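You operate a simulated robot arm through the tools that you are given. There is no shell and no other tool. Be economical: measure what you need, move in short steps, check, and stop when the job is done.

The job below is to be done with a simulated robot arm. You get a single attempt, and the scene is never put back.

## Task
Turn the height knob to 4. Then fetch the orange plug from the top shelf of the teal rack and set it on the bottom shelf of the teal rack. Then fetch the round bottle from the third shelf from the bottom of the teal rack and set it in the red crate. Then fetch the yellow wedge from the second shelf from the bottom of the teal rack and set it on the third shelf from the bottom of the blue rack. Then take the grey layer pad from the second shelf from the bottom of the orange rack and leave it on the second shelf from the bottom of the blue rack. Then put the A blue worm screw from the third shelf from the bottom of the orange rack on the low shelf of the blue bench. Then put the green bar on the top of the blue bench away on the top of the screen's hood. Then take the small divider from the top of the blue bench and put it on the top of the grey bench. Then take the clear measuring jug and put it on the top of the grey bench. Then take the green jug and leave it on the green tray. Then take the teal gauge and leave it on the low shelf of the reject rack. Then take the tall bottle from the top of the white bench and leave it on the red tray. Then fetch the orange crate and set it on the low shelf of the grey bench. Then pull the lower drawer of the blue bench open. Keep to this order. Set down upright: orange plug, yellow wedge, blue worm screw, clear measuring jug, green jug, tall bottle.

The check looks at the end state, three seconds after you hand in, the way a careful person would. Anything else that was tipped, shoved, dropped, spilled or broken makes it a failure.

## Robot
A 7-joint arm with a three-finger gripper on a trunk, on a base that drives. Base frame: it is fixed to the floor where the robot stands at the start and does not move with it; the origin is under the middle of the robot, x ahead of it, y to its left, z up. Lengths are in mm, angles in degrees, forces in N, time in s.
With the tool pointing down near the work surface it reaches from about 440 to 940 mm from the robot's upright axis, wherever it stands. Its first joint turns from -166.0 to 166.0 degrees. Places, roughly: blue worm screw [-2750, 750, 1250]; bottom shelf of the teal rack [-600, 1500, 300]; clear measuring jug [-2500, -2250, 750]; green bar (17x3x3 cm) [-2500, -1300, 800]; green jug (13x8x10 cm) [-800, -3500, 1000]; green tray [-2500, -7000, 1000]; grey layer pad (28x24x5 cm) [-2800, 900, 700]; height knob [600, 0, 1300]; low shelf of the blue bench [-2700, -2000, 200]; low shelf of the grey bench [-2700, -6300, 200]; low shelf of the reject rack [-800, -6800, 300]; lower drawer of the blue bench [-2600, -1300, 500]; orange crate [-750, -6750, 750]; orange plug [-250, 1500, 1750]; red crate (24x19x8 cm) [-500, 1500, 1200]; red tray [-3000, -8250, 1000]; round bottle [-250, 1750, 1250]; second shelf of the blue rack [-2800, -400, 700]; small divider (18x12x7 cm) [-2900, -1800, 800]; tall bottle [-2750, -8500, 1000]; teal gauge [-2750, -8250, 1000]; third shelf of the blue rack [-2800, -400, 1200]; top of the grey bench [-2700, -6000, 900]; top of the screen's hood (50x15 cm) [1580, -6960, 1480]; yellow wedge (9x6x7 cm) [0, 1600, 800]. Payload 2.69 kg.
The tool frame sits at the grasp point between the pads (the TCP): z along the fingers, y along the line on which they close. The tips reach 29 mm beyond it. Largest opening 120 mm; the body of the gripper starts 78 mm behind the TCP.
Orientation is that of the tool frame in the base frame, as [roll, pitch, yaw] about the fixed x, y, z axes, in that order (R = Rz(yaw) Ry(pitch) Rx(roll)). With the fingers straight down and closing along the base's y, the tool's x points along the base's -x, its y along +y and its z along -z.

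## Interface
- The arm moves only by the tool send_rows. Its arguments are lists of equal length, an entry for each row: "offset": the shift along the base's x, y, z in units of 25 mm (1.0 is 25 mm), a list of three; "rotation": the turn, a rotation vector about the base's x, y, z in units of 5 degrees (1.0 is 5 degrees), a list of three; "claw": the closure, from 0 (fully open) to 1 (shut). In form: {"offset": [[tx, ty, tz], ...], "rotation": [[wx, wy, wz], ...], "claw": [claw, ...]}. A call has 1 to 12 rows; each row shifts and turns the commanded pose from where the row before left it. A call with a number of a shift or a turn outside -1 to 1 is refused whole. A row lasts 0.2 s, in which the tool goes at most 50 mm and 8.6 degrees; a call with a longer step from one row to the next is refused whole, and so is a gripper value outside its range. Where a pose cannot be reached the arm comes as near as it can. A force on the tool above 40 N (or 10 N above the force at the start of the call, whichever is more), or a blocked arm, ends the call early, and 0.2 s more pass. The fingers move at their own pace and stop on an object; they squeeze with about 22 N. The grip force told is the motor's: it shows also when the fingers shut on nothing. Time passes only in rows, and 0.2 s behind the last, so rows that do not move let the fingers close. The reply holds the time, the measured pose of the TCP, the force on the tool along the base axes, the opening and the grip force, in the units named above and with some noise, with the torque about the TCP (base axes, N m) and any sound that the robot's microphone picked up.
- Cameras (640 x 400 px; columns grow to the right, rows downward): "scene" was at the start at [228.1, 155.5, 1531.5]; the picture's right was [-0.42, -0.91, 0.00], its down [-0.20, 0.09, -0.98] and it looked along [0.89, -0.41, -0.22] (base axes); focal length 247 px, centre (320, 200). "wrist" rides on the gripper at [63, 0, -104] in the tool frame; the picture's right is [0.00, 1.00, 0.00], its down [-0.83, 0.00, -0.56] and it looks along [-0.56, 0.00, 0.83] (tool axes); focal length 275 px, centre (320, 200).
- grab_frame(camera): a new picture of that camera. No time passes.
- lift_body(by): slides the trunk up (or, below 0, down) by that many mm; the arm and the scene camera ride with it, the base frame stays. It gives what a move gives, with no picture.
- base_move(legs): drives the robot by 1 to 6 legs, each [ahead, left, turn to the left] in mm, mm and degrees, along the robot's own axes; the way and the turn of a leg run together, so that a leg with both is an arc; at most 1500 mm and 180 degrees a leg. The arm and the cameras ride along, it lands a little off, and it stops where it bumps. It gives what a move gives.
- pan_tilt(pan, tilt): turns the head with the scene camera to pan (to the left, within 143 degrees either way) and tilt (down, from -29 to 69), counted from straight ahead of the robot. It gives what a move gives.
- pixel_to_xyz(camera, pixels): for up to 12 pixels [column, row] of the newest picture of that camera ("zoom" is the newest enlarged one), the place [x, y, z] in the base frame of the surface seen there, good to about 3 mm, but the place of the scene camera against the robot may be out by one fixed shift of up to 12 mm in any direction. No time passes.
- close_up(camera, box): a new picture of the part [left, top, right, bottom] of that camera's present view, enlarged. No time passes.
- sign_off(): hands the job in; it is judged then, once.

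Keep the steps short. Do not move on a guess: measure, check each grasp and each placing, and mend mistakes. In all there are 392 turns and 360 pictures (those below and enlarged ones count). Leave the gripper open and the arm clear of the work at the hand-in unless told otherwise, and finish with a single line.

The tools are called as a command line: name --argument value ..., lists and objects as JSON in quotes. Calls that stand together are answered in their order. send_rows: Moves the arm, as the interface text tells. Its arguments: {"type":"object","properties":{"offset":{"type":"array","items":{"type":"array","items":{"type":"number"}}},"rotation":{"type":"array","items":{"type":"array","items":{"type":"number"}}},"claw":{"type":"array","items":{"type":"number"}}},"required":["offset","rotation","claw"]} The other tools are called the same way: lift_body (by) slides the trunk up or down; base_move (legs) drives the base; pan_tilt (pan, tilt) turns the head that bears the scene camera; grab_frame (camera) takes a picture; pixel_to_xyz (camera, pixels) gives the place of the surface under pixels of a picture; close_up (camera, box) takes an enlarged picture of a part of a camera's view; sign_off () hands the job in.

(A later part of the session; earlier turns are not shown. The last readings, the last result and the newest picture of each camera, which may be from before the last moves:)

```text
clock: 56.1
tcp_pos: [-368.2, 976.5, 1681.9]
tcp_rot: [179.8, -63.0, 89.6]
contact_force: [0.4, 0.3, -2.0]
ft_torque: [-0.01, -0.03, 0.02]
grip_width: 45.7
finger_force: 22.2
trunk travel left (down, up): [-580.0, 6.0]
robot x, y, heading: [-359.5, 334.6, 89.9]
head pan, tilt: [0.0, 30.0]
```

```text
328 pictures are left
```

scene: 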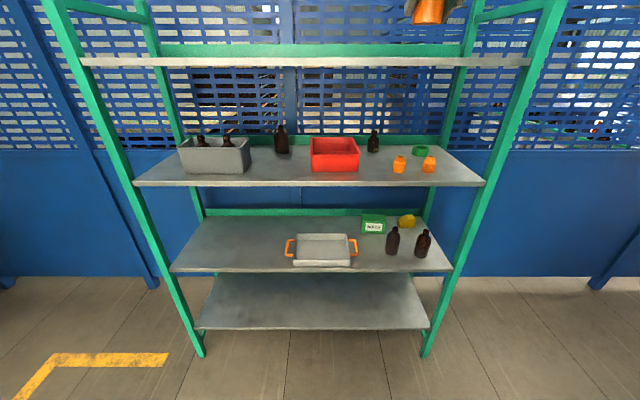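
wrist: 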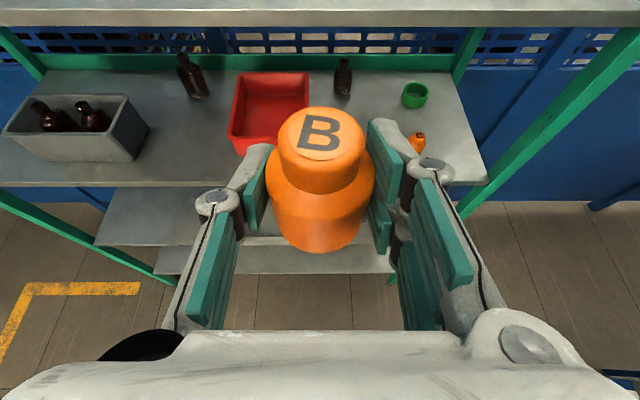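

pixel_to_xyz --camera "scene" --pixels '[[310, 300], [310, 326], [310, 285], [230, 250], [380, 266], [282, 145], [373, 140], [335, 160], [408, 222], [350, 178], [392, 240], [423, 243]]'

close_up --camera "scene" --box '[170, 110, 450, 285]'

lift_body --by -400

lift_body --by -170

```text
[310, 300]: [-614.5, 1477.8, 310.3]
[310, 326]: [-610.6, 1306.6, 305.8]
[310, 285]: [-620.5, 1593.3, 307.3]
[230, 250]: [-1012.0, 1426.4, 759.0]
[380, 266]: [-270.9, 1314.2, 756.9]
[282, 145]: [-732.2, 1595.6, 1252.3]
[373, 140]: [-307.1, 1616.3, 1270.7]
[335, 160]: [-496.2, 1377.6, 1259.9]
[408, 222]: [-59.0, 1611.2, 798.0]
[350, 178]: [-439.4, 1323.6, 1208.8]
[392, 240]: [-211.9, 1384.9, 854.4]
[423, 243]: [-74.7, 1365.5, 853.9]
```

```text
2.29 times, centred on (310, 198) of scene
```

zoom: 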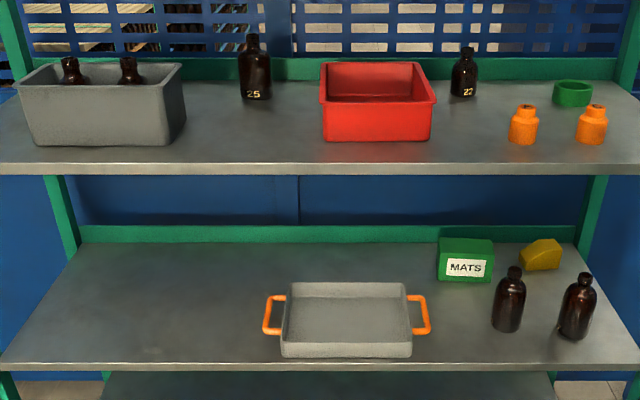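

```text
clock: 59.9
tcp_pos: [-367.6, 1139.2, 1284.2]
tcp_rot: [179.9, -63.1, 89.6]
contact_force: [0.1, -0.8, -1.4]
ft_torque: [-0.03, 0.01, 0.02]
grip_width: 45.7
finger_force: 21.9
trunk travel left (down, up): [-180.0, 406.0]
robot x, y, heading: [-360.9, 336.3, 90.1]
head pan, tilt: [0.0, 30.0]
```

```text
clock: 61.9
tcp_pos: [-368.7, 1139.1, 1113.4]
tcp_rot: [179.9, -63.0, 89.6]
contact_force: [0.0, 0.2, -1.1]
ft_torque: [0.01, -0.02, 0.04]
grip_width: 45.7
finger_force: 21.9
trunk travel left (down, up): [-10.0, 576.0]
robot x, y, heading: [-361.1, 335.7, 90.1]
head pan, tilt: [0.0, 30.0]
```

Shelf surfaces (scene): bottom 307, second 758, third 1209. I'll lower the arm in front of the rack in steps.

send_rows --offset '[[0, -0.3, -1], [0, -0.3, -1], [0, -0.3, -1], [0, -0.3, -1], [0, -0.3, -1], [0, -0.3, -1], [0, -0.3, -1], [0, -0.3, -1], [0, -0.3, -1], [0, -0.3, -1], [0, -0.3, -1], [0, -0.3, -1]]' --rotation '[[0, 0, 0], [0, 0, 0], [0, 0, 0], [0, 0, 0], [0, 0, 0], [0, 0, 0], [0, 0, 0], [0, 0, 0], [0, 0, 0], [0, 0, 0], [0, 0, 0], [0, 0, 0]]' --claw '[0.9, 0.9, 0.9, 0.9, 0.9, 0.9, 0.9, 0.9, 0.9, 0.9, 0.9, 0.9]'

send_rows --offset '[[0, 0, -1], [0, 0, -1], [0, 0, -1], [0, 0, -1], [0, 0, -1], [0, 0, -1], [0, 0, -1], [0, 0, -1], [0, 0, -1], [0, 0, -1], [0, 0, -1], [0, 0, -1]]' --rotation '[[0, 0, 0], [0, 0, 0], [0, 0, 0], [0, 0, 0], [0, 0, 0], [0, 0, 0], [0, 0, 0], [0, 0, 0], [0, 0, 0], [0, 0, 0], [0, 0, 0], [0, 0, 0]]' --claw '[0.9, 0.9, 0.9, 0.9, 0.9, 0.9, 0.9, 0.9, 0.9, 0.9, 0.9, 0.9]'

grab_frame --camera "wrist"

grab_frame --camera "scene"

```text
clock: 64.5
tcp_pos: [-371.4, 1083.6, 839.7]
tcp_rot: [179.8, -62.9, 89.6]
contact_force: [0.1, 0.2, -1.4]
ft_torque: [-0.02, 0.03, -0.01]
grip_width: 45.8
finger_force: 21.7
out of reach, approached as far as the arm can: row 3, 11, 12
trunk travel left (down, up): [-10.0, 576.0]
robot x, y, heading: [-361.8, 342.0, 90.1]
head pan, tilt: [0.0, 30.0]
```

```text
clock: 67.1
tcp_pos: [-380.0, 1203.0, 627.7]
tcp_rot: [179.8, -62.9, 89.5]
contact_force: [0.9, -0.3, -1.6]
ft_torque: [-0.01, -0.02, 0.04]
grip_width: 45.8
finger_force: 22.4
out of reach, approached as far as the arm can: row 1, 2, 3, 4, 5, 6, 7, 8, 9, 10, 11
trunk travel left (down, up): [-10.0, 576.0]
robot x, y, heading: [-363.9, 339.0, 90.2]
head pan, tilt: [0.0, 30.0]
```

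```text
326 pictures are left
```

wrist: 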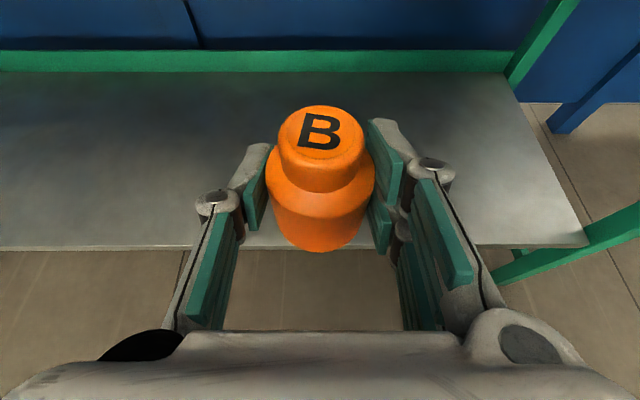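

```text
325 pictures are left
```

scene: 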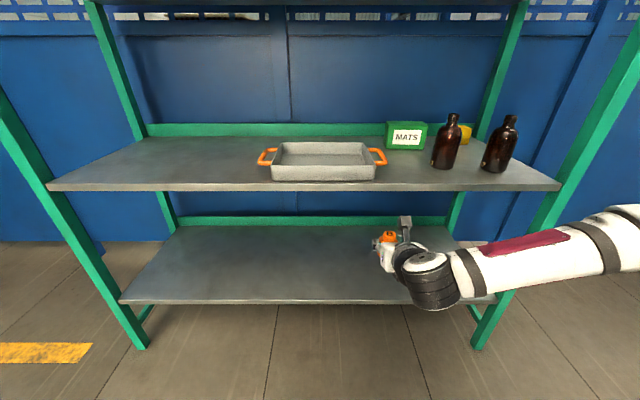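

The arm folds too tightly here. I'll back the base 250 mm so the arm can reach out longer and lower.

base_move --legs '[[-250, 0, 0]]'

send_rows --offset '[[0, 0.5, -0.5], [0, 0.5, -0.5], [0, 0.5, -0.5], [0, 0.5, -0.5], [0, 0.5, -0.5], [0, 0.5, -0.5]]' --rotation '[[0, 0, 0], [0, 0, 0], [0, 0, 0], [0, 0, 0], [0, 0, 0], [0, 0, 0]]' --claw '[0.9, 0.9, 0.9, 0.9, 0.9, 0.9]'

```text
clock: 68.9
tcp_pos: [-380.9, 952.6, 627.1]
tcp_rot: [179.9, -63.0, 89.6]
contact_force: [0.6, 0.1, -1.5]
ft_torque: [0.03, 0.0, -0.02]
grip_width: 45.9
finger_force: 21.2
trunk travel left (down, up): [-10.0, 576.0]
robot x, y, heading: [-360.7, 88.5, 89.8]
head pan, tilt: [0.0, 30.0]
```

```text
clock: 70.3
tcp_pos: [-382.1, 1028.4, 552.7]
tcp_rot: [179.8, -62.9, 89.6]
contact_force: [0.4, 0.9, -1.2]
ft_torque: [-0.05, 0.0, 0.0]
grip_width: 45.9
finger_force: 22.2
trunk travel left (down, up): [-10.0, 576.0]
robot x, y, heading: [-361.4, 90.1, 90.0]
head pan, tilt: [0.0, 30.0]
```

send_rows --offset '[[0, 0, -0.8], [0, 0, -0.8], [0, 0, -0.8], [0, 0, -0.8], [0, 0, -0.8], [0, 0, -0.8], [0, 0, -0.5], [0, 0, -0.5]]' --rotation '[[0, 0, 0], [0, 0, 0], [0, 0, 0], [0, 0, 0], [0, 0, 0], [0, 0, 0], [0, 0, 0], [0, 0, 0]]' --claw '[0.9, 0.9, 0.9, 0.9, 0.9, 0.9, 0.9, 0.9]'

grab_frame --camera "wrist"

grab_frame --camera "scene"

```text
clock: 72.1
tcp_pos: [-380.6, 1026.8, 407.3]
tcp_rot: [179.9, -63.0, 89.7]
contact_force: [0.5, -0.6, -1.1]
ft_torque: [0.01, 0.01, 0.02]
grip_width: 45.6
finger_force: 21.9
trunk travel left (down, up): [-10.0, 576.0]
robot x, y, heading: [-359.5, 89.7, 89.9]
head pan, tilt: [0.0, 30.0]
```

```text
324 pictures are left
```

wrist: 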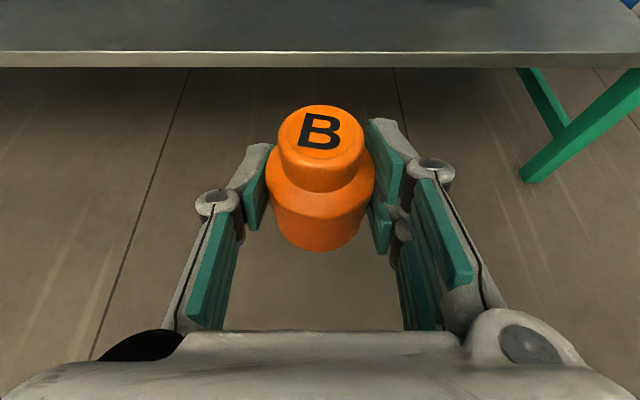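

```text
323 pictures are left
```

scene: 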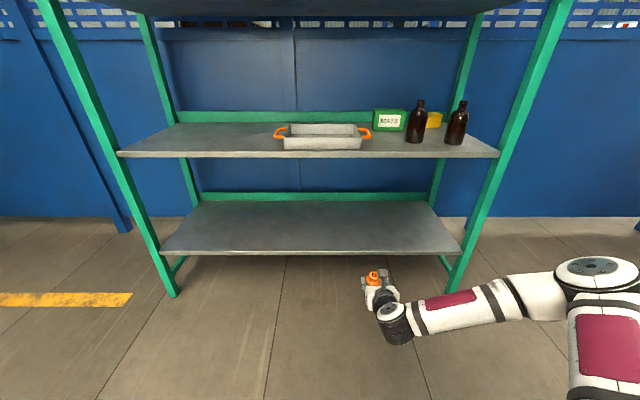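

Reach is fine now. TCP z 407 is well above the bottom shelf (~305). I'll drive 350 ahead and 150 left, then measure.

base_move --legs '[[0, 150, 0], [350, 0, 0]]'

grab_frame --camera "wrist"

pixel_to_xyz --camera "wrist" --pixels '[[200, 100], [450, 100], [320, 60], [320, 300], [320, 245], [250, 60]]'

grab_frame --camera "scene"

```text
clock: 75.3
tcp_pos: [-529.2, 1380.2, 406.9]
tcp_rot: [179.9, -62.9, 89.4]
contact_force: [-0.4, 0.1, -0.2]
ft_torque: [0.02, 0.02, -0.01]
grip_width: 45.7
finger_force: 22.0
trunk travel left (down, up): [-10.0, 576.0]
robot x, y, heading: [-514.9, 442.5, 89.9]
head pan, tilt: [0.0, 30.0]
```

```text
322 pictures are left
```

wrist: 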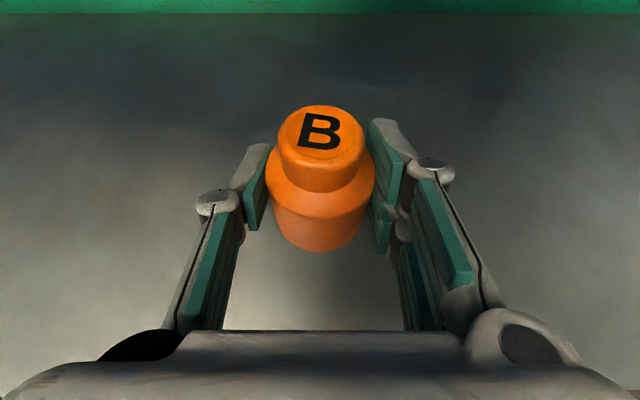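

```text
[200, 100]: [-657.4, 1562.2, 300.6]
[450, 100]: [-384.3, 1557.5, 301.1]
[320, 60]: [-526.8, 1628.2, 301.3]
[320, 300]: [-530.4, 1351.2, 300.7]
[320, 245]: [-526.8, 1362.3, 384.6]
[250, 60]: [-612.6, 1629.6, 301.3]
```

```text
321 pictures are left
```

scene: 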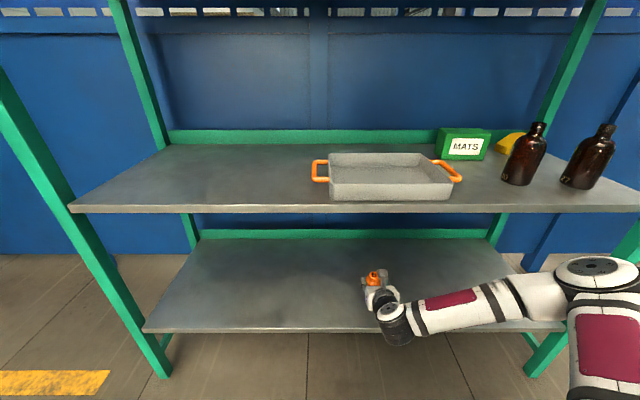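

Shelf is z 301, and the plug base is about 30 mm below the TCP. I'll lower 70 mm, then creep to contact.

send_rows --offset '[[0, 0, -0.7], [0, 0, -0.7], [0, 0, -0.7], [0, 0, -0.6], [0, 0, 0]]' --rotation '[[0, 0, 0], [0, 0, 0], [0, 0, 0], [0, 0, 0], [0, 0, 0]]' --claw '[0.9, 0.9, 0.9, 0.9, 0.9]'

send_rows --offset '[[0, 0, -0.06], [0, 0, -0.06], [0, 0, 0]]' --rotation '[[0, 0, 0], [0, 0, 0], [0, 0, 0]]' --claw '[0.9, 0.9, 0.9]'

grab_frame --camera "wrist"

```text
clock: 76.5
tcp_pos: [-528.5, 1379.6, 338.8]
tcp_rot: [179.8, -62.9, 89.6]
contact_force: [-1.1, -0.3, -0.1]
ft_torque: [0.03, 0.0, 0.0]
grip_width: 45.5
finger_force: 22.0
trunk travel left (down, up): [-10.0, 576.0]
robot x, y, heading: [-510.7, 440.3, 89.7]
head pan, tilt: [0.0, 30.0]
```

```text
clock: 77.3
tcp_pos: [-528.6, 1379.7, 335.7]
tcp_rot: [179.8, -62.9, 89.4]
contact_force: [-0.1, 1.6, -0.8]
ft_torque: [-0.02, -0.01, 0.03]
grip_width: 46.0
finger_force: 22.1
trunk travel left (down, up): [-10.0, 576.0]
robot x, y, heading: [-511.0, 440.3, 89.8]
head pan, tilt: [0.0, 30.0]
```

```text
320 pictures are left
```

wrist: 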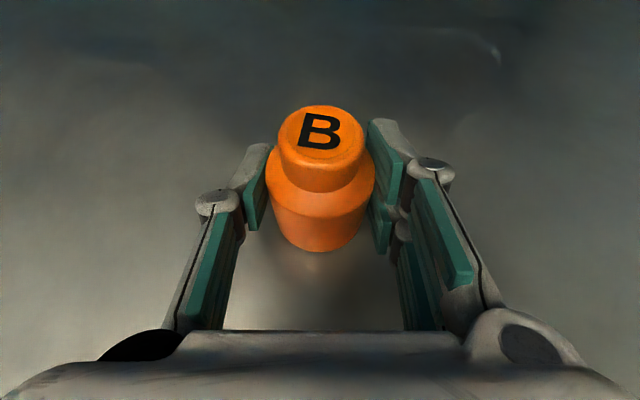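

send_rows --offset '[[0, 0, -0.06], [0, 0, -0.06], [0, 0, 0]]' --rotation '[[0, 0, 0], [0, 0, 0], [0, 0, 0]]' --claw '[0.9, 0.9, 0.9]'

send_rows --offset '[[0, 0, -0.04], [0, 0, -0.04], [0, 0, 0]]' --rotation '[[0, 0, 0], [0, 0, 0], [0, 0, 0]]' --claw '[0.9, 0.9, 0.9]'

```text
clock: 78.1
tcp_pos: [-529.4, 1380.0, 333.7]
tcp_rot: [179.8, -62.9, 89.4]
contact_force: [0.2, -0.7, -0.7]
ft_torque: [0.0, 0.01, 0.05]
grip_width: 45.8
finger_force: 21.2
trunk travel left (down, up): [-10.0, 576.0]
robot x, y, heading: [-515.9, 440.7, 89.6]
head pan, tilt: [0.0, 30.0]
```

```text
clock: 78.9
tcp_pos: [-530.1, 1378.8, 331.2]
tcp_rot: [179.9, -63.1, 89.4]
contact_force: [-0.2, -1.1, 10.9]
ft_torque: [-0.11, -0.15, 0.01]
grip_width: 45.8
finger_force: 22.9
trunk travel left (down, up): [-10.0, 576.0]
robot x, y, heading: [-513.0, 437.2, 89.7]
head pan, tilt: [0.0, 30.0]
```

Contact (10.9 N). I'll release and withdraw along the tool axis.

send_rows --offset '[[0, 0, 0], [0, 0, 0], [0, 0, 0], [0, -0.8, 0.4], [0, -0.8, 0.4], [0, -0.8, 0.4], [0, -0.8, 0.4]]' --rotation '[[0, 0, 0], [0, 0, 0], [0, 0, 0], [0, 0, 0], [0, 0, 0], [0, 0, 0], [0, 0, 0]]' --claw '[0.5, 0.3, 0.3, 0.3, 0.3, 0.3, 0.3]'

grab_frame --camera "wrist"

```text
clock: 80.5
tcp_pos: [-530.2, 1299.7, 370.8]
tcp_rot: [179.8, -62.8, 89.5]
contact_force: [0.4, 0.3, 0.4]
ft_torque: [0.03, -0.01, 0.03]
grip_width: 84.1
finger_force: 0.1
trunk travel left (down, up): [-10.0, 576.0]
robot x, y, heading: [-511.6, 438.5, 89.7]
head pan, tilt: [0.0, 30.0]
```

```text
319 pictures are left
```

wrist: 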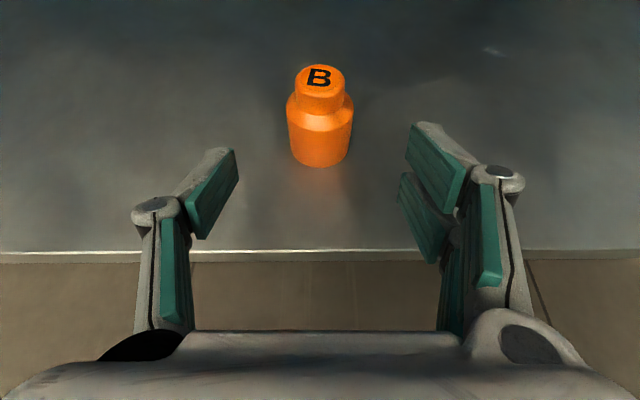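

The orange plug stands upright on the bottom shelf. Next is the round bottle ("22", about −303, 1613). I'll back off and raise the trunk.

base_move --legs '[[-400, 0, 0]]'

lift_body --by 400

lift_body --by 140

send_rows --offset '[[0, -0.2, 1], [0, -0.2, 1], [0, -0.2, 1], [0, -0.2, 1], [0, -0.2, 1], [0, -0.2, 1], [0, -0.2, 1], [0, -0.2, 1], [0, -0.2, 1], [0, -0.2, 1], [0, 0, 1], [0, 0, 1]]' --rotation '[[0, 0, 0], [0, 0, 0], [0, 0, 0], [0, 0, 0], [0, 0, 0], [0, 0, 0], [0, 0, 0], [0, 0, 0], [0, 0, 0], [0, 0, 0], [0, 0, 0], [0, 0, 0]]' --claw '[0.3, 0.3, 0.3, 0.3, 0.3, 0.3, 0.3, 0.3, 0.3, 0.3, 0.3, 0.3]'

grab_frame --camera "scene"

```text
clock: 83.0
tcp_pos: [-531.5, 900.3, 371.4]
tcp_rot: [179.9, -62.9, 89.5]
contact_force: [-0.5, 0.1, 0.4]
ft_torque: [0.02, -0.02, -0.01]
grip_width: 84.0
finger_force: 0.0
trunk travel left (down, up): [-10.0, 576.0]
robot x, y, heading: [-515.3, 44.1, 89.7]
head pan, tilt: [0.0, 30.0]
```

```text
clock: 86.9
tcp_pos: [-531.1, 899.4, 772.3]
tcp_rot: [179.9, -62.9, 89.4]
contact_force: [0.4, -0.5, 0.0]
ft_torque: [-0.01, -0.01, -0.02]
grip_width: 83.8
finger_force: 0.1
trunk travel left (down, up): [-410.0, 176.0]
robot x, y, heading: [-511.8, 43.6, 90.0]
head pan, tilt: [0.0, 30.0]
```

```text
clock: 88.5
tcp_pos: [-531.5, 900.3, 911.7]
tcp_rot: [179.9, -62.9, 89.5]
contact_force: [-0.6, -0.4, -0.3]
ft_torque: [0.04, 0.02, -0.03]
grip_width: 84.2
finger_force: 0.0
trunk travel left (down, up): [-550.0, 36.0]
robot x, y, heading: [-509.8, 42.3, 89.6]
head pan, tilt: [0.0, 30.0]
```

```text
clock: 91.1
tcp_pos: [-531.7, 850.8, 1212.3]
tcp_rot: [179.9, -62.9, 89.3]
contact_force: [-0.4, -0.1, -0.5]
ft_torque: [0.0, 0.04, -0.05]
grip_width: 83.7
finger_force: 0.1
trunk travel left (down, up): [-550.0, 36.0]
robot x, y, heading: [-517.7, 42.5, 89.8]
head pan, tilt: [0.0, 30.0]
```

```text
318 pictures are left
```

scene: 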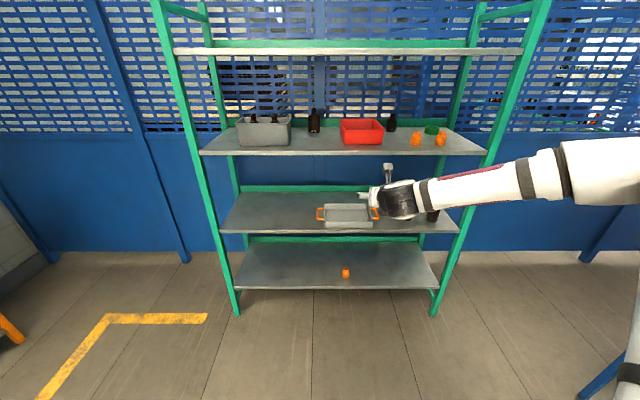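

send_rows --offset '[[0, 0, 1], [0, 0, 1], [0, 0, 1], [0, 0, 1], [0, 0, 1]]' --rotation '[[0, 0, 0], [0, 0, 0], [0, 0, 0], [0, 0, 0], [0, 0, 0]]' --claw '[0.3, 0.3, 0.3, 0.3, 0.3]'

base_move --legs '[[0, -230, 0], [380, 0, 0]]'

grab_frame --camera "wrist"

grab_frame --camera "scene"

```text
clock: 92.3
tcp_pos: [-530.8, 850.4, 1336.2]
tcp_rot: [179.9, -63.0, 89.5]
contact_force: [0.5, -0.1, 0.2]
ft_torque: [0.03, 0.03, 0.03]
grip_width: 84.1
finger_force: 0.0
trunk travel left (down, up): [-550.0, 36.0]
robot x, y, heading: [-511.1, 40.2, 90.0]
head pan, tilt: [0.0, 30.0]
```

```text
clock: 96.1
tcp_pos: [-301.7, 1231.4, 1335.4]
tcp_rot: [179.9, -63.0, 89.6]
contact_force: [-1.1, -1.0, -0.6]
ft_torque: [-0.03, -0.03, -0.03]
grip_width: 84.2
finger_force: 0.2
trunk travel left (down, up): [-550.0, 36.0]
robot x, y, heading: [-282.7, 423.8, 90.0]
head pan, tilt: [0.0, 30.0]
```

```text
317 pictures are left
```

wrist: 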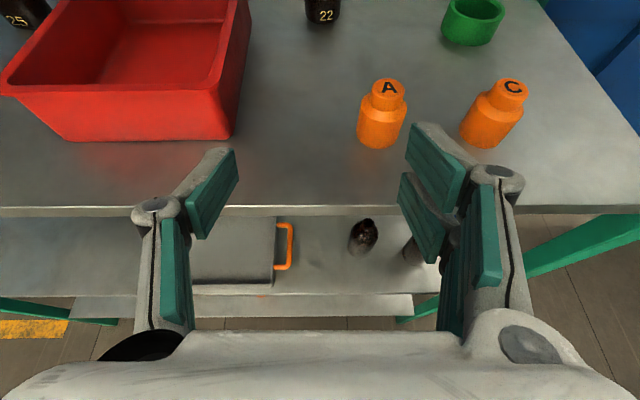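

```text
316 pictures are left
```

scene: 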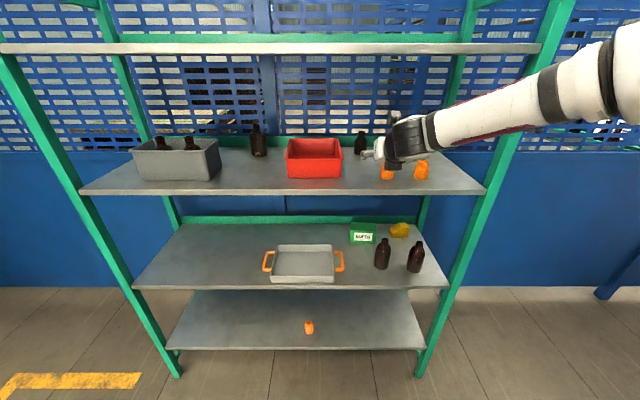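

pixel_to_xyz --camera "wrist" --pixels '[[323, 10], [310, 5], [337, 5], [382, 110], [405, 110], [358, 110], [388, 86], [236, 120], [250, 10], [66, 138], [470, 20], [300, 170]]'

close_up --camera "scene" --box '[230, 100, 450, 290]'

```text
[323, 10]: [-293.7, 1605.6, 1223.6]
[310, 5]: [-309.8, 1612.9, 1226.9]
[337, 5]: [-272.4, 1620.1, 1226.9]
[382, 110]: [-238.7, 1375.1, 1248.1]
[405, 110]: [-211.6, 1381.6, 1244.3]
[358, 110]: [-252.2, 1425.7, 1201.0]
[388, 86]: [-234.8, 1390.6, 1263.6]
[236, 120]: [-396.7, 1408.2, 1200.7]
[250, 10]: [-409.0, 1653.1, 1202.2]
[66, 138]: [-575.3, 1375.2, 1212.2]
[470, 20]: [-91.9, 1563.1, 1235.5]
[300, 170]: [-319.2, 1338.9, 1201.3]
```

```text
2.11 times, centred on (340, 195) of scene
```

zoom: 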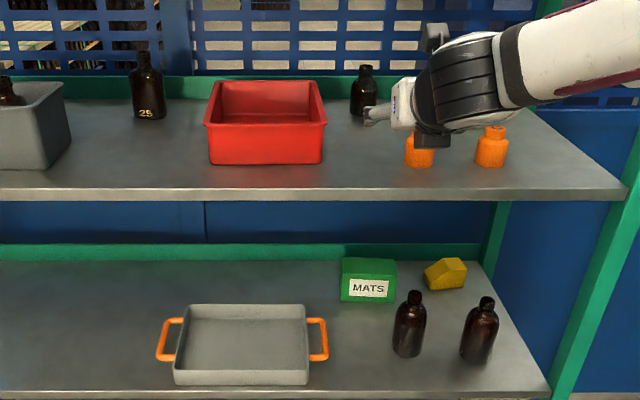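

lift_body --by -150

send_rows --offset '[[0.3, 0, 1], [0, 0, 1], [0, 0, 1], [0, 0, 1], [0, 0, 1], [0, 0, 1]]' --rotation '[[0, 0, 0], [0, 0, 0], [0, 0, 0], [0, 0, 0], [0, 0, 0], [0, 0, 0]]' --claw '[0.3, 0.3, 0.3, 0.3, 0.3, 0.3]'

base_move --legs '[[230, 0, 0]]'

grab_frame --camera "wrist"

grab_frame --camera "scene"

```text
clock: 97.8
tcp_pos: [-301.1, 1230.1, 1185.8]
tcp_rot: [179.8, -62.9, 89.5]
contact_force: [0.3, 0.2, 0.5]
ft_torque: [0.03, 0.01, -0.05]
grip_width: 84.2
finger_force: 0.1
trunk travel left (down, up): [-400.0, 186.0]
robot x, y, heading: [-282.9, 420.1, 89.9]
head pan, tilt: [0.0, 30.0]
```

```text
clock: 99.2
tcp_pos: [-292.9, 1232.0, 1338.8]
tcp_rot: [179.7, -62.9, 89.5]
contact_force: [0.0, 0.0, 0.5]
ft_torque: [0.04, -0.02, -0.02]
grip_width: 84.0
finger_force: 0.0
trunk travel left (down, up): [-400.0, 186.0]
robot x, y, heading: [-281.2, 419.5, 89.6]
head pan, tilt: [0.0, 30.0]
```

```text
clock: 101.0
tcp_pos: [-292.5, 1463.3, 1337.0]
tcp_rot: [179.9, -62.9, 89.5]
contact_force: [0.7, -1.3, 0.1]
ft_torque: [-0.02, 0.0, 0.03]
grip_width: 84.1
finger_force: 0.0
trunk travel left (down, up): [-400.0, 186.0]
robot x, y, heading: [-284.0, 655.7, 89.9]
head pan, tilt: [0.0, 30.0]
```

```text
314 pictures are left
```

wrist: 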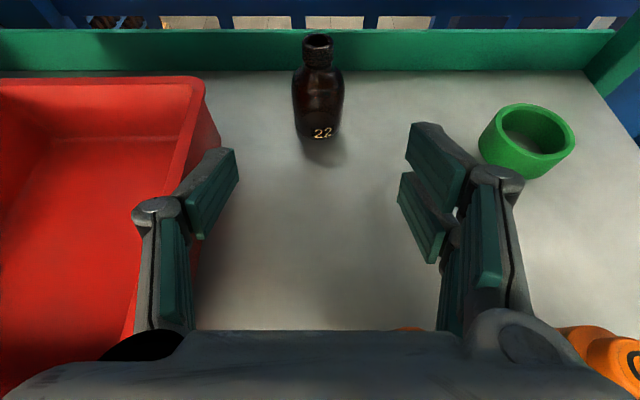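

```text
313 pictures are left
```

scene: 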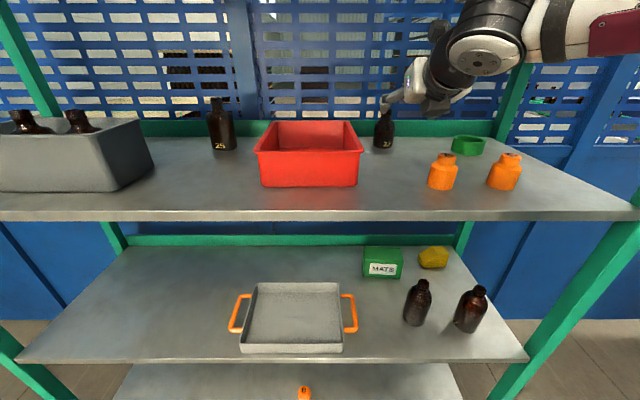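

close_up --camera "scene" --box '[190, 80, 410, 170]'

pixel_to_xyz --camera "wrist" --pixels '[[317, 38], [317, 60], [318, 100], [322, 135], [296, 95], [341, 95], [303, 63], [334, 63], [210, 100], [200, 80], [205, 150], [100, 85]]'

```text
2.91 times, centred on (300, 125) of scene
```

zoom: 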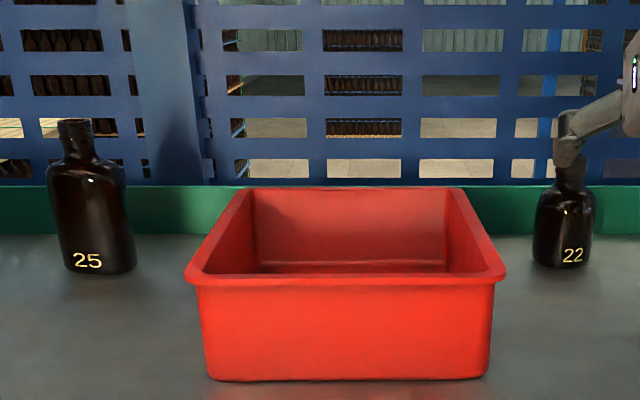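

```text
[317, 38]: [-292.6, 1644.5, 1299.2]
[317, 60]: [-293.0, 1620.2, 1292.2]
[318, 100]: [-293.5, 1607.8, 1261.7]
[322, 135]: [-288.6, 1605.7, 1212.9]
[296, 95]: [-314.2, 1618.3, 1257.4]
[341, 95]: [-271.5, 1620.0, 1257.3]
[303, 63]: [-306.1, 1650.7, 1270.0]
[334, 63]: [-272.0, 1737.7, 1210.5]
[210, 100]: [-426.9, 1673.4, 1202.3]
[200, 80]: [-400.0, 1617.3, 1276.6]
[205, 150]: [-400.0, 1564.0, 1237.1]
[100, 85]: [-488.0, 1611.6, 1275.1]
```

Bottle 22 has its axis at (−293, 1628), is 43 mm wide and tops out at about 1302. I'll drive in 110 mm while still above it, then advance and descend.

base_move --legs '[[110, 0, 0]]'

grab_frame --camera "wrist"

```text
clock: 102.2
tcp_pos: [-291.5, 1574.5, 1337.6]
tcp_rot: [179.9, -62.8, 89.5]
contact_force: [-0.7, 0.3, -0.4]
ft_torque: [0.02, 0.01, -0.01]
grip_width: 84.1
finger_force: 0.0
trunk travel left (down, up): [-400.0, 186.0]
robot x, y, heading: [-280.1, 767.9, 90.0]
head pan, tilt: [0.0, 30.0]
```

```text
311 pictures are left
```

wrist: 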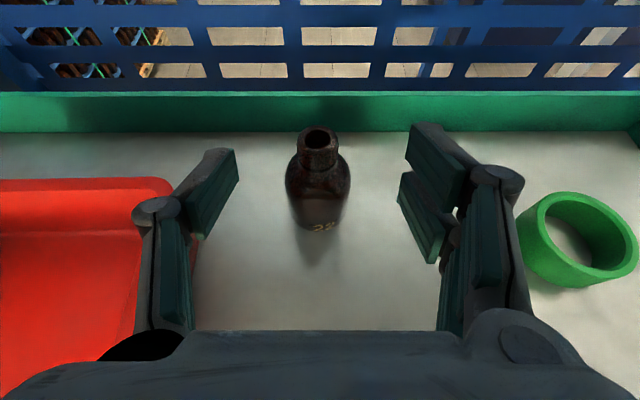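

send_rows --offset '[[0, 0.4, -0.7], [0, 0.4, -0.7], [0, 0.4, -0.7], [0, 0.5, -0.7], [0, 0.46, -0.7], [0, 0, 0]]' --rotation '[[0, 0, 0], [0, 0, 0], [0, 0, 0], [0, 0, 0], [0, 0, 0], [0, 0, 0]]' --claw '[0.3, 0.3, 0.3, 0.3, 0.3, 0.3]'

grab_frame --camera "wrist"

```text
clock: 103.5
tcp_pos: [-292.5, 1627.8, 1249.4]
tcp_rot: [179.9, -63.0, 89.3]
contact_force: [0.2, 0.3, 1.1]
ft_torque: [0.01, 0.01, -0.02]
grip_width: 83.9
finger_force: 0.2
trunk travel left (down, up): [-400.0, 186.0]
robot x, y, heading: [-281.4, 766.2, 90.1]
head pan, tilt: [0.0, 30.0]
```

```text
310 pictures are left
```

wrist: 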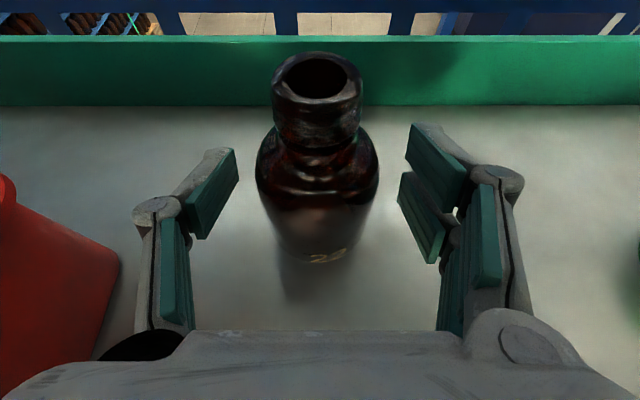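

Straddled. Closing now.

send_rows --offset '[[0, 0, 0], [0, 0, 0], [0, 0, 0], [0, 0, 0]]' --rotation '[[0, 0, 0], [0, 0, 0], [0, 0, 0], [0, 0, 0]]' --claw '[0.7, 0.9, 0.9, 0.9]'

send_rows --offset '[[0, 0, 0.4], [0, 0, 0.8], [0, -0.3, 0.8], [0, -0.5, 0.8], [0, -0.5, 0.8], [0, 0, 0]]' --rotation '[[0, 0, 0], [0, 0, 0], [0, 0, 0], [0, 0, 0], [0, 0, 0], [0, 0, 0]]' --claw '[0.9, 0.9, 0.9, 0.9, 0.9, 0.9]'

grab_frame --camera "wrist"

```text
clock: 104.5
tcp_pos: [-292.3, 1628.3, 1249.9]
tcp_rot: [179.9, -63.1, 89.6]
contact_force: [-1.2, 0.5, 2.6]
ft_torque: [0.02, -0.06, 0.03]
grip_width: 53.9
finger_force: 22.8
trunk travel left (down, up): [-400.0, 186.0]
robot x, y, heading: [-284.7, 767.7, 89.6]
head pan, tilt: [0.0, 30.0]
```

```text
clock: 106.0
tcp_pos: [-291.9, 1594.8, 1340.7]
tcp_rot: [179.9, -62.9, 89.4]
contact_force: [0.3, -0.4, -0.4]
ft_torque: [-0.03, 0.0, 0.02]
grip_width: 53.6
finger_force: 22.4
trunk travel left (down, up): [-400.0, 186.0]
robot x, y, heading: [-283.8, 766.5, 89.9]
head pan, tilt: [0.0, 30.0]
```

```text
309 pictures are left
```

wrist: 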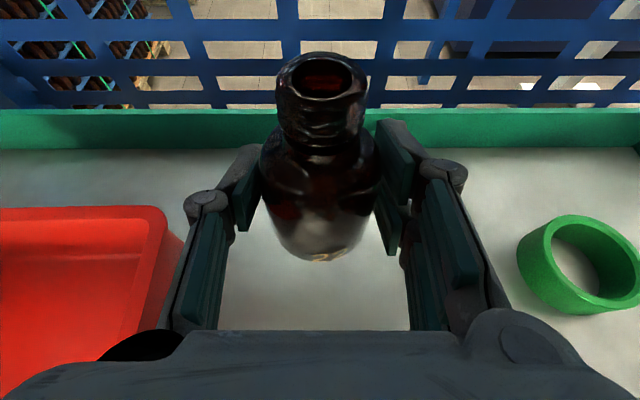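

Held, 54 mm wide. I'll rise 40 mm, pull back to y≈1515 and slide the base 203 mm left above the crate.

send_rows --offset '[[0, -0.8, 0.8], [0, -0.8, 0.8], [0, -0.8, 0], [0, -0.8, 0], [0, 0, 0]]' --rotation '[[0, 0, 0], [0, 0, 0], [0, 0, 0], [0, 0, 0], [0, 0, 0]]' --claw '[0.9, 0.9, 0.9, 0.9, 0.9]'

base_move --legs '[[0, 203, 0]]'

grab_frame --camera "wrist"

grab_frame --camera "scene"

```text
clock: 107.2
tcp_pos: [-291.8, 1514.2, 1380.6]
tcp_rot: [179.9, -63.0, 89.6]
contact_force: [0.1, 0.9, -1.8]
ft_torque: [0.02, -0.06, -0.01]
grip_width: 53.8
finger_force: 21.8
trunk travel left (down, up): [-400.0, 186.0]
robot x, y, heading: [-283.3, 765.6, 90.0]
head pan, tilt: [0.0, 30.0]
```

```text
clock: 108.8
tcp_pos: [-498.8, 1514.1, 1380.3]
tcp_rot: [179.9, -62.9, 89.6]
contact_force: [0.6, -0.2, -1.0]
ft_torque: [-0.05, 0.0, -0.01]
grip_width: 53.9
finger_force: 21.9
trunk travel left (down, up): [-400.0, 186.0]
robot x, y, heading: [-484.4, 765.4, 90.0]
head pan, tilt: [0.0, 30.0]
```

```text
308 pictures are left
```

wrist: 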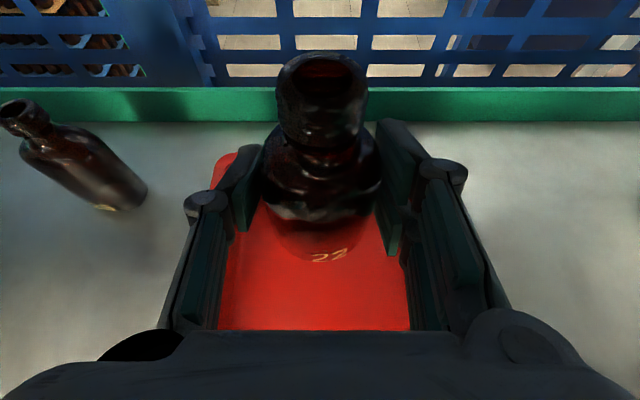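

```text
307 pictures are left
```

scene: 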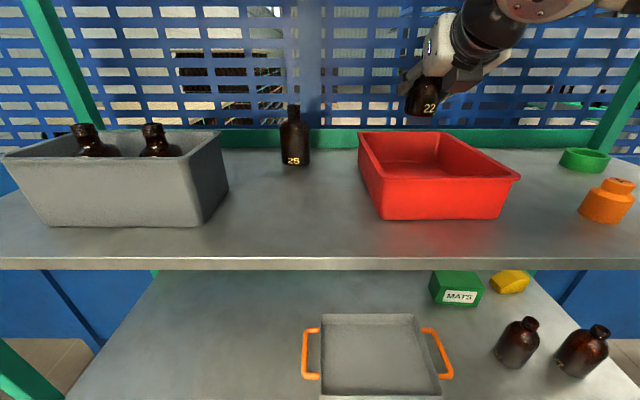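

I'll shift 40 mm back (+y) so the wrist clears the front rim, then lower in steps.

send_rows --offset '[[0.1, 0.8, 0], [0, 0.8, 0], [0, 0, -1], [0, 0, -1], [0, 0, -1], [0, 0, -0.4], [0, 0, 0]]' --rotation '[[0, 0, 0], [0, 0, 0], [0, 0, 0], [0, 0, 0], [0, 0, 0], [0, 0, 0], [0, 0, 0]]' --claw '[0.9, 0.9, 0.9, 0.9, 0.9, 0.9, 0.9]'

grab_frame --camera "wrist"

grab_frame --camera "scene"

```text
clock: 110.4
tcp_pos: [-496.5, 1554.6, 1296.2]
tcp_rot: [179.8, -62.9, 89.6]
contact_force: [-0.2, -0.3, 0.5]
ft_torque: [0.0, 0.0, 0.0]
grip_width: 54.0
finger_force: 22.6
trunk travel left (down, up): [-400.0, 186.0]
robot x, y, heading: [-486.8, 764.8, 90.2]
head pan, tilt: [0.0, 30.0]
```

```text
306 pictures are left
```

wrist: 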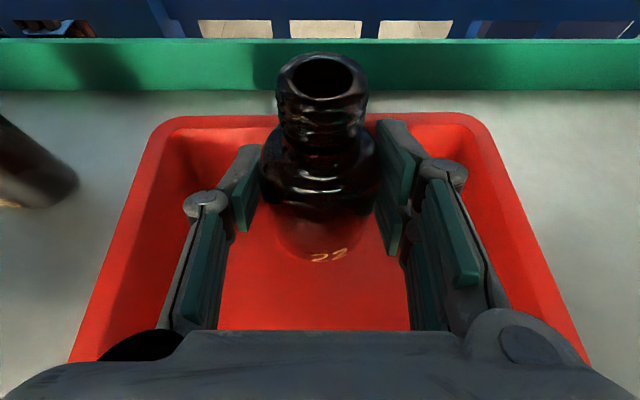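

```text
305 pictures are left
```

scene: 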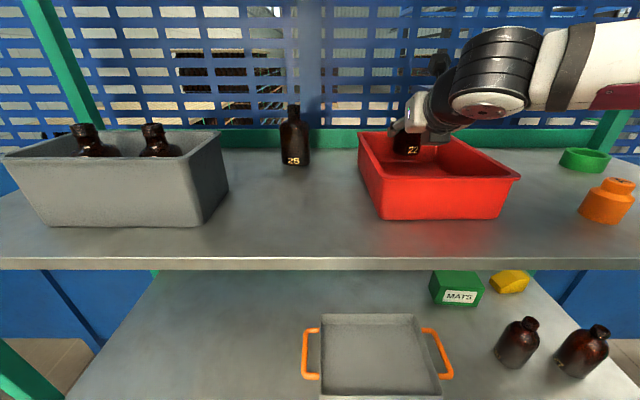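

send_rows --offset '[[0, 0, -0.6], [0, 0, -0.6], [0, 0, -0.3], [0, 0, 0]]' --rotation '[[0, 0, 0], [0, 0, 0], [0, 0, 0], [0, 0, 0]]' --claw '[0.9, 0.9, 0.9, 0.9]'

send_rows --offset '[[0, 0, -0.06], [0, 0, -0.06], [0, 0, 0]]' --rotation '[[0, 0, 0], [0, 0, 0], [0, 0, 0]]' --claw '[0.9, 0.9, 0.9]'

grab_frame --camera "scene"

```text
clock: 111.4
tcp_pos: [-497.1, 1554.6, 1257.0]
tcp_rot: [179.9, -63.0, 89.6]
contact_force: [0.7, 0.0, -1.7]
ft_torque: [-0.02, 0.0, 0.01]
grip_width: 53.7
finger_force: 22.2
trunk travel left (down, up): [-400.0, 186.0]
robot x, y, heading: [-483.6, 761.6, 90.1]
head pan, tilt: [0.0, 30.0]
```

```text
clock: 112.2
tcp_pos: [-496.5, 1554.2, 1254.6]
tcp_rot: [179.8, -63.0, 89.6]
contact_force: [0.3, 0.5, 3.5]
ft_torque: [0.03, -0.11, 0.05]
grip_width: 53.9
finger_force: 21.4
trunk travel left (down, up): [-400.0, 186.0]
robot x, y, heading: [-487.7, 765.7, 90.1]
head pan, tilt: [0.0, 30.0]
```

```text
304 pictures are left
```

scene: 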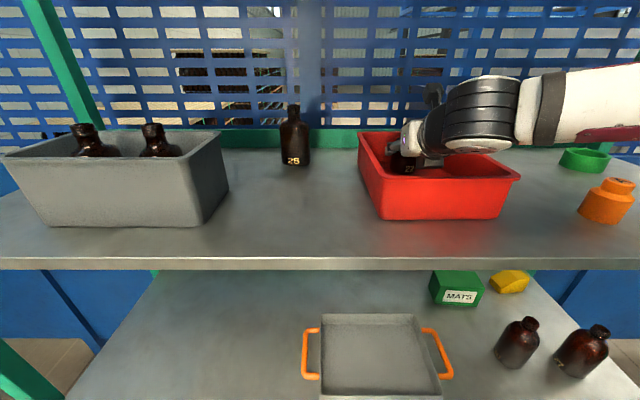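

Contact starts at the expected height. One more millimetre, release with a modest opening (60 % closed → wider), and lift straight out.

send_rows --offset '[[0, 0, -0.05], [0, 0, 0], [0, 0, 0], [0, 0, 0], [0, 0, 0]]' --rotation '[[0, 0, 0], [0, 0, 0], [0, 0, 0], [0, 0, 0], [0, 0, 0]]' --claw '[0.9, 0.5, 0.3, 0.3, 0.3]'

send_rows --offset '[[0, -0.3, 0.6], [0, -0.4, 0.8], [0, -0.4, 0.8], [0, -0.4, 0.8], [0, -0.4, 0.8], [0, -0.4, 0.8]]' --rotation '[[0, 0, 0], [0, 0, 0], [0, 0, 0], [0, 0, 0], [0, 0, 0], [0, 0, 0]]' --claw '[0.3, 0.3, 0.3, 0.3, 0.3, 0.3]'

grab_frame --camera "wrist"

```text
clock: 113.4
tcp_pos: [-496.1, 1553.7, 1254.2]
tcp_rot: [179.9, -62.9, 89.6]
contact_force: [0.8, -0.1, -1.0]
ft_torque: [-0.02, 0.02, 0.0]
grip_width: 84.2
finger_force: 0.2
trunk travel left (down, up): [-400.0, 186.0]
robot x, y, heading: [-487.4, 766.6, 89.9]
head pan, tilt: [0.0, 30.0]
```

```text
clock: 114.8
tcp_pos: [-496.5, 1495.8, 1369.5]
tcp_rot: [179.7, -63.0, 89.6]
contact_force: [0.6, 0.2, 0.4]
ft_torque: [0.01, 0.01, 0.0]
grip_width: 84.0
finger_force: 0.1
trunk travel left (down, up): [-400.0, 186.0]
robot x, y, heading: [-484.9, 764.6, 90.4]
head pan, tilt: [0.0, 30.0]
```

```text
303 pictures are left
```

wrist: 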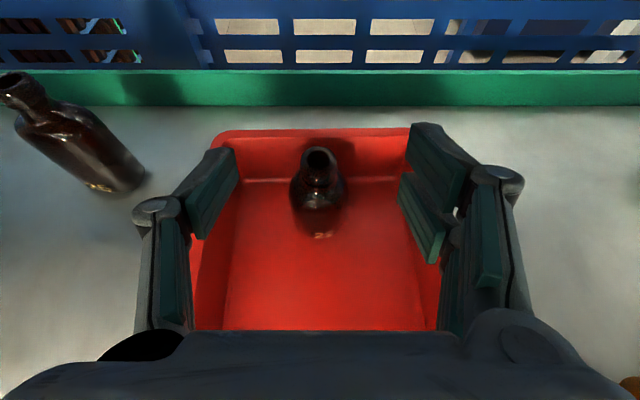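

The bottle stands in the crate. Next is the yellow wedge on the second shelf. I'll back out and lower the trunk to look from the front.

base_move --legs '[[-450, 0, 0], [0, -400, 0]]'

lift_body --by -250

grab_frame --camera "scene"

grab_frame --camera "wrist"

```text
clock: 119.5
tcp_pos: [-100.3, 1051.3, 1370.1]
tcp_rot: [179.9, -62.9, 89.8]
contact_force: [0.9, 0.4, 0.3]
ft_torque: [0.0, 0.01, 0.01]
grip_width: 84.1
finger_force: 0.0
trunk travel left (down, up): [-400.0, 186.0]
robot x, y, heading: [-87.5, 322.0, 90.3]
head pan, tilt: [0.0, 30.0]
```

```text
clock: 122.1
tcp_pos: [-101.4, 1089.2, 1119.1]
tcp_rot: [179.9, -62.9, 89.9]
contact_force: [-0.1, 0.0, -0.5]
ft_torque: [0.0, -0.02, 0.01]
grip_width: 83.8
finger_force: 0.2
trunk travel left (down, up): [-150.0, 436.0]
robot x, y, heading: [-90.2, 319.1, 90.3]
head pan, tilt: [0.0, 30.0]
```

```text
302 pictures are left
```

scene: 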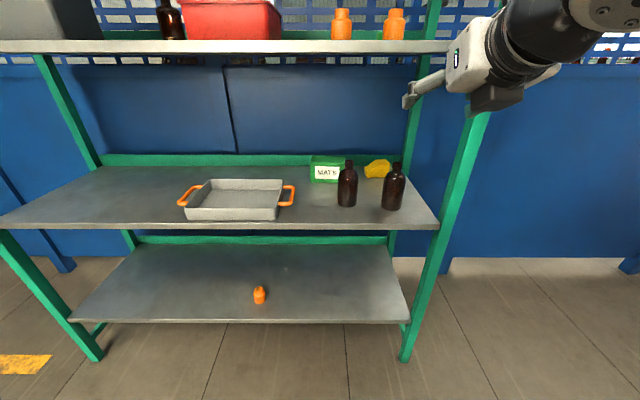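

```text
301 pictures are left
```

wrist: 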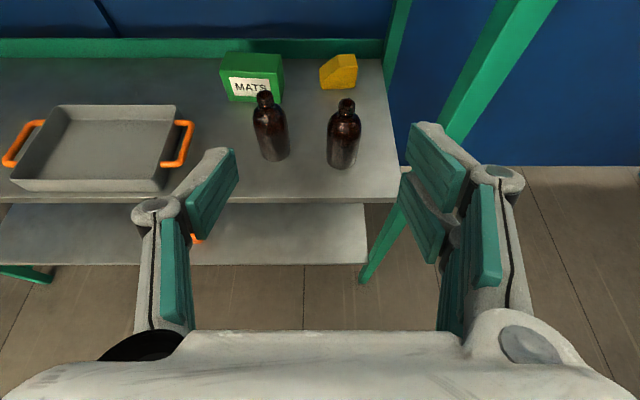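

close_up --camera "wrist" --box '[210, 30, 400, 180]'

pixel_to_xyz --camera "wrist" --pixels '[[322, 85], [322, 70], [355, 85], [357, 65], [335, 57], [350, 55], [346, 101], [343, 140], [340, 168], [265, 93], [270, 158], [250, 58]]'

pixel_to_xyz --camera "wrist" --pixels '[[338, 80], [338, 88], [356, 75], [283, 65], [283, 100], [390, 185], [375, 80], [470, 100]]'

```text
2.67 times, centred on (305, 105) of wrist
```

zoom: 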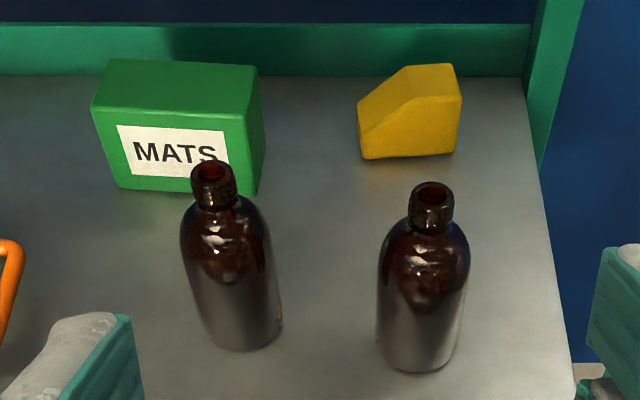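

```text
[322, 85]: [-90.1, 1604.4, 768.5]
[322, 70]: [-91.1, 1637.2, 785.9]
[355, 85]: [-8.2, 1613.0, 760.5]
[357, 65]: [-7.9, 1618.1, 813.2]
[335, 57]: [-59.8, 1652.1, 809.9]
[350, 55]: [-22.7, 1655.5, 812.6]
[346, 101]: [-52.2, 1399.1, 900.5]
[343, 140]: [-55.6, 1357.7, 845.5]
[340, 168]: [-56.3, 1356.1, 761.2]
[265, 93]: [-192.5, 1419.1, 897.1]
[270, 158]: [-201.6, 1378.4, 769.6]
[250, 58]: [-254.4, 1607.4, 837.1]
```

```text
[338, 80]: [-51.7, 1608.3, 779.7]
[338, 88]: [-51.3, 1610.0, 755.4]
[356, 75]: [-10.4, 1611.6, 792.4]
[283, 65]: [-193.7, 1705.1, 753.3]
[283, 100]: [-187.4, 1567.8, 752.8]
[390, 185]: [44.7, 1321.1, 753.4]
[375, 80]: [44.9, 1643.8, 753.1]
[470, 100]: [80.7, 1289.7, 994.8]
```

The wedge spans x −91..−8, y 1608..1668, z 753..815, with bottles in front (tops at z≈905). I'll pose the arm in free space with a 45° tilt and check its shape before reaching over them.

send_rows --offset '[[0, 0, 0], [0, 0, 0], [0, 0, 0], [0, 0, 0], [0, 0, -1], [0, 0, -1], [0, 0, -1], [0, 0, -1], [0, 0, -1], [0, 0, -1], [0, 0, -1], [0, 0, -1]]' --rotation '[[-0.9, 0, 0], [-0.9, 0, 0], [-0.9, 0, 0], [-0.9, 0, 0], [0, 0, 0], [0, 0, 0], [0, 0, 0], [0, 0, 0], [0, 0, 0], [0, 0, 0], [0, 0, 0], [0, 0, 0]]' --claw '[0.2, 0.1, 0, 0, 0, 0, 0, 0, 0, 0, 0, 0]'

grab_frame --camera "scene"

```text
clock: 124.7
tcp_pos: [-99.8, 1088.0, 918.9]
tcp_rot: [179.8, -45.0, 89.9]
contact_force: [0.2, -0.7, 0.0]
ft_torque: [0.03, 0.01, -0.02]
grip_width: 119.8
finger_force: 0.0
trunk travel left (down, up): [-150.0, 436.0]
robot x, y, heading: [-87.7, 319.1, 90.3]
head pan, tilt: [0.0, 30.0]
```

```text
299 pictures are left
```

scene: 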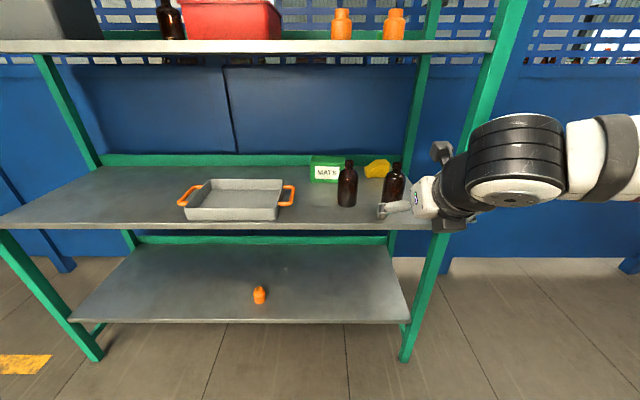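

pixel_to_xyz --camera "scene" --pixels '[[390, 208], [428, 195], [455, 190], [448, 225], [515, 195], [515, 160], [515, 125], [575, 190], [600, 160], [600, 195], [630, 160], [565, 205]]'

```text
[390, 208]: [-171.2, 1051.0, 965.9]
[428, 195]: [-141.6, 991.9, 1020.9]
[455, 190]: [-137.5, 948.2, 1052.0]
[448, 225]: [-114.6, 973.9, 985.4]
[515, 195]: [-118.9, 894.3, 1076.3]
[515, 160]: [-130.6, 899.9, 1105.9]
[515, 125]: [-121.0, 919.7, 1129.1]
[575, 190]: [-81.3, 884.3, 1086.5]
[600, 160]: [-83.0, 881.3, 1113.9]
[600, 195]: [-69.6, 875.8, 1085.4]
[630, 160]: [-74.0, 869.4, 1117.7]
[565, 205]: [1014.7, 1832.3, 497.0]
```

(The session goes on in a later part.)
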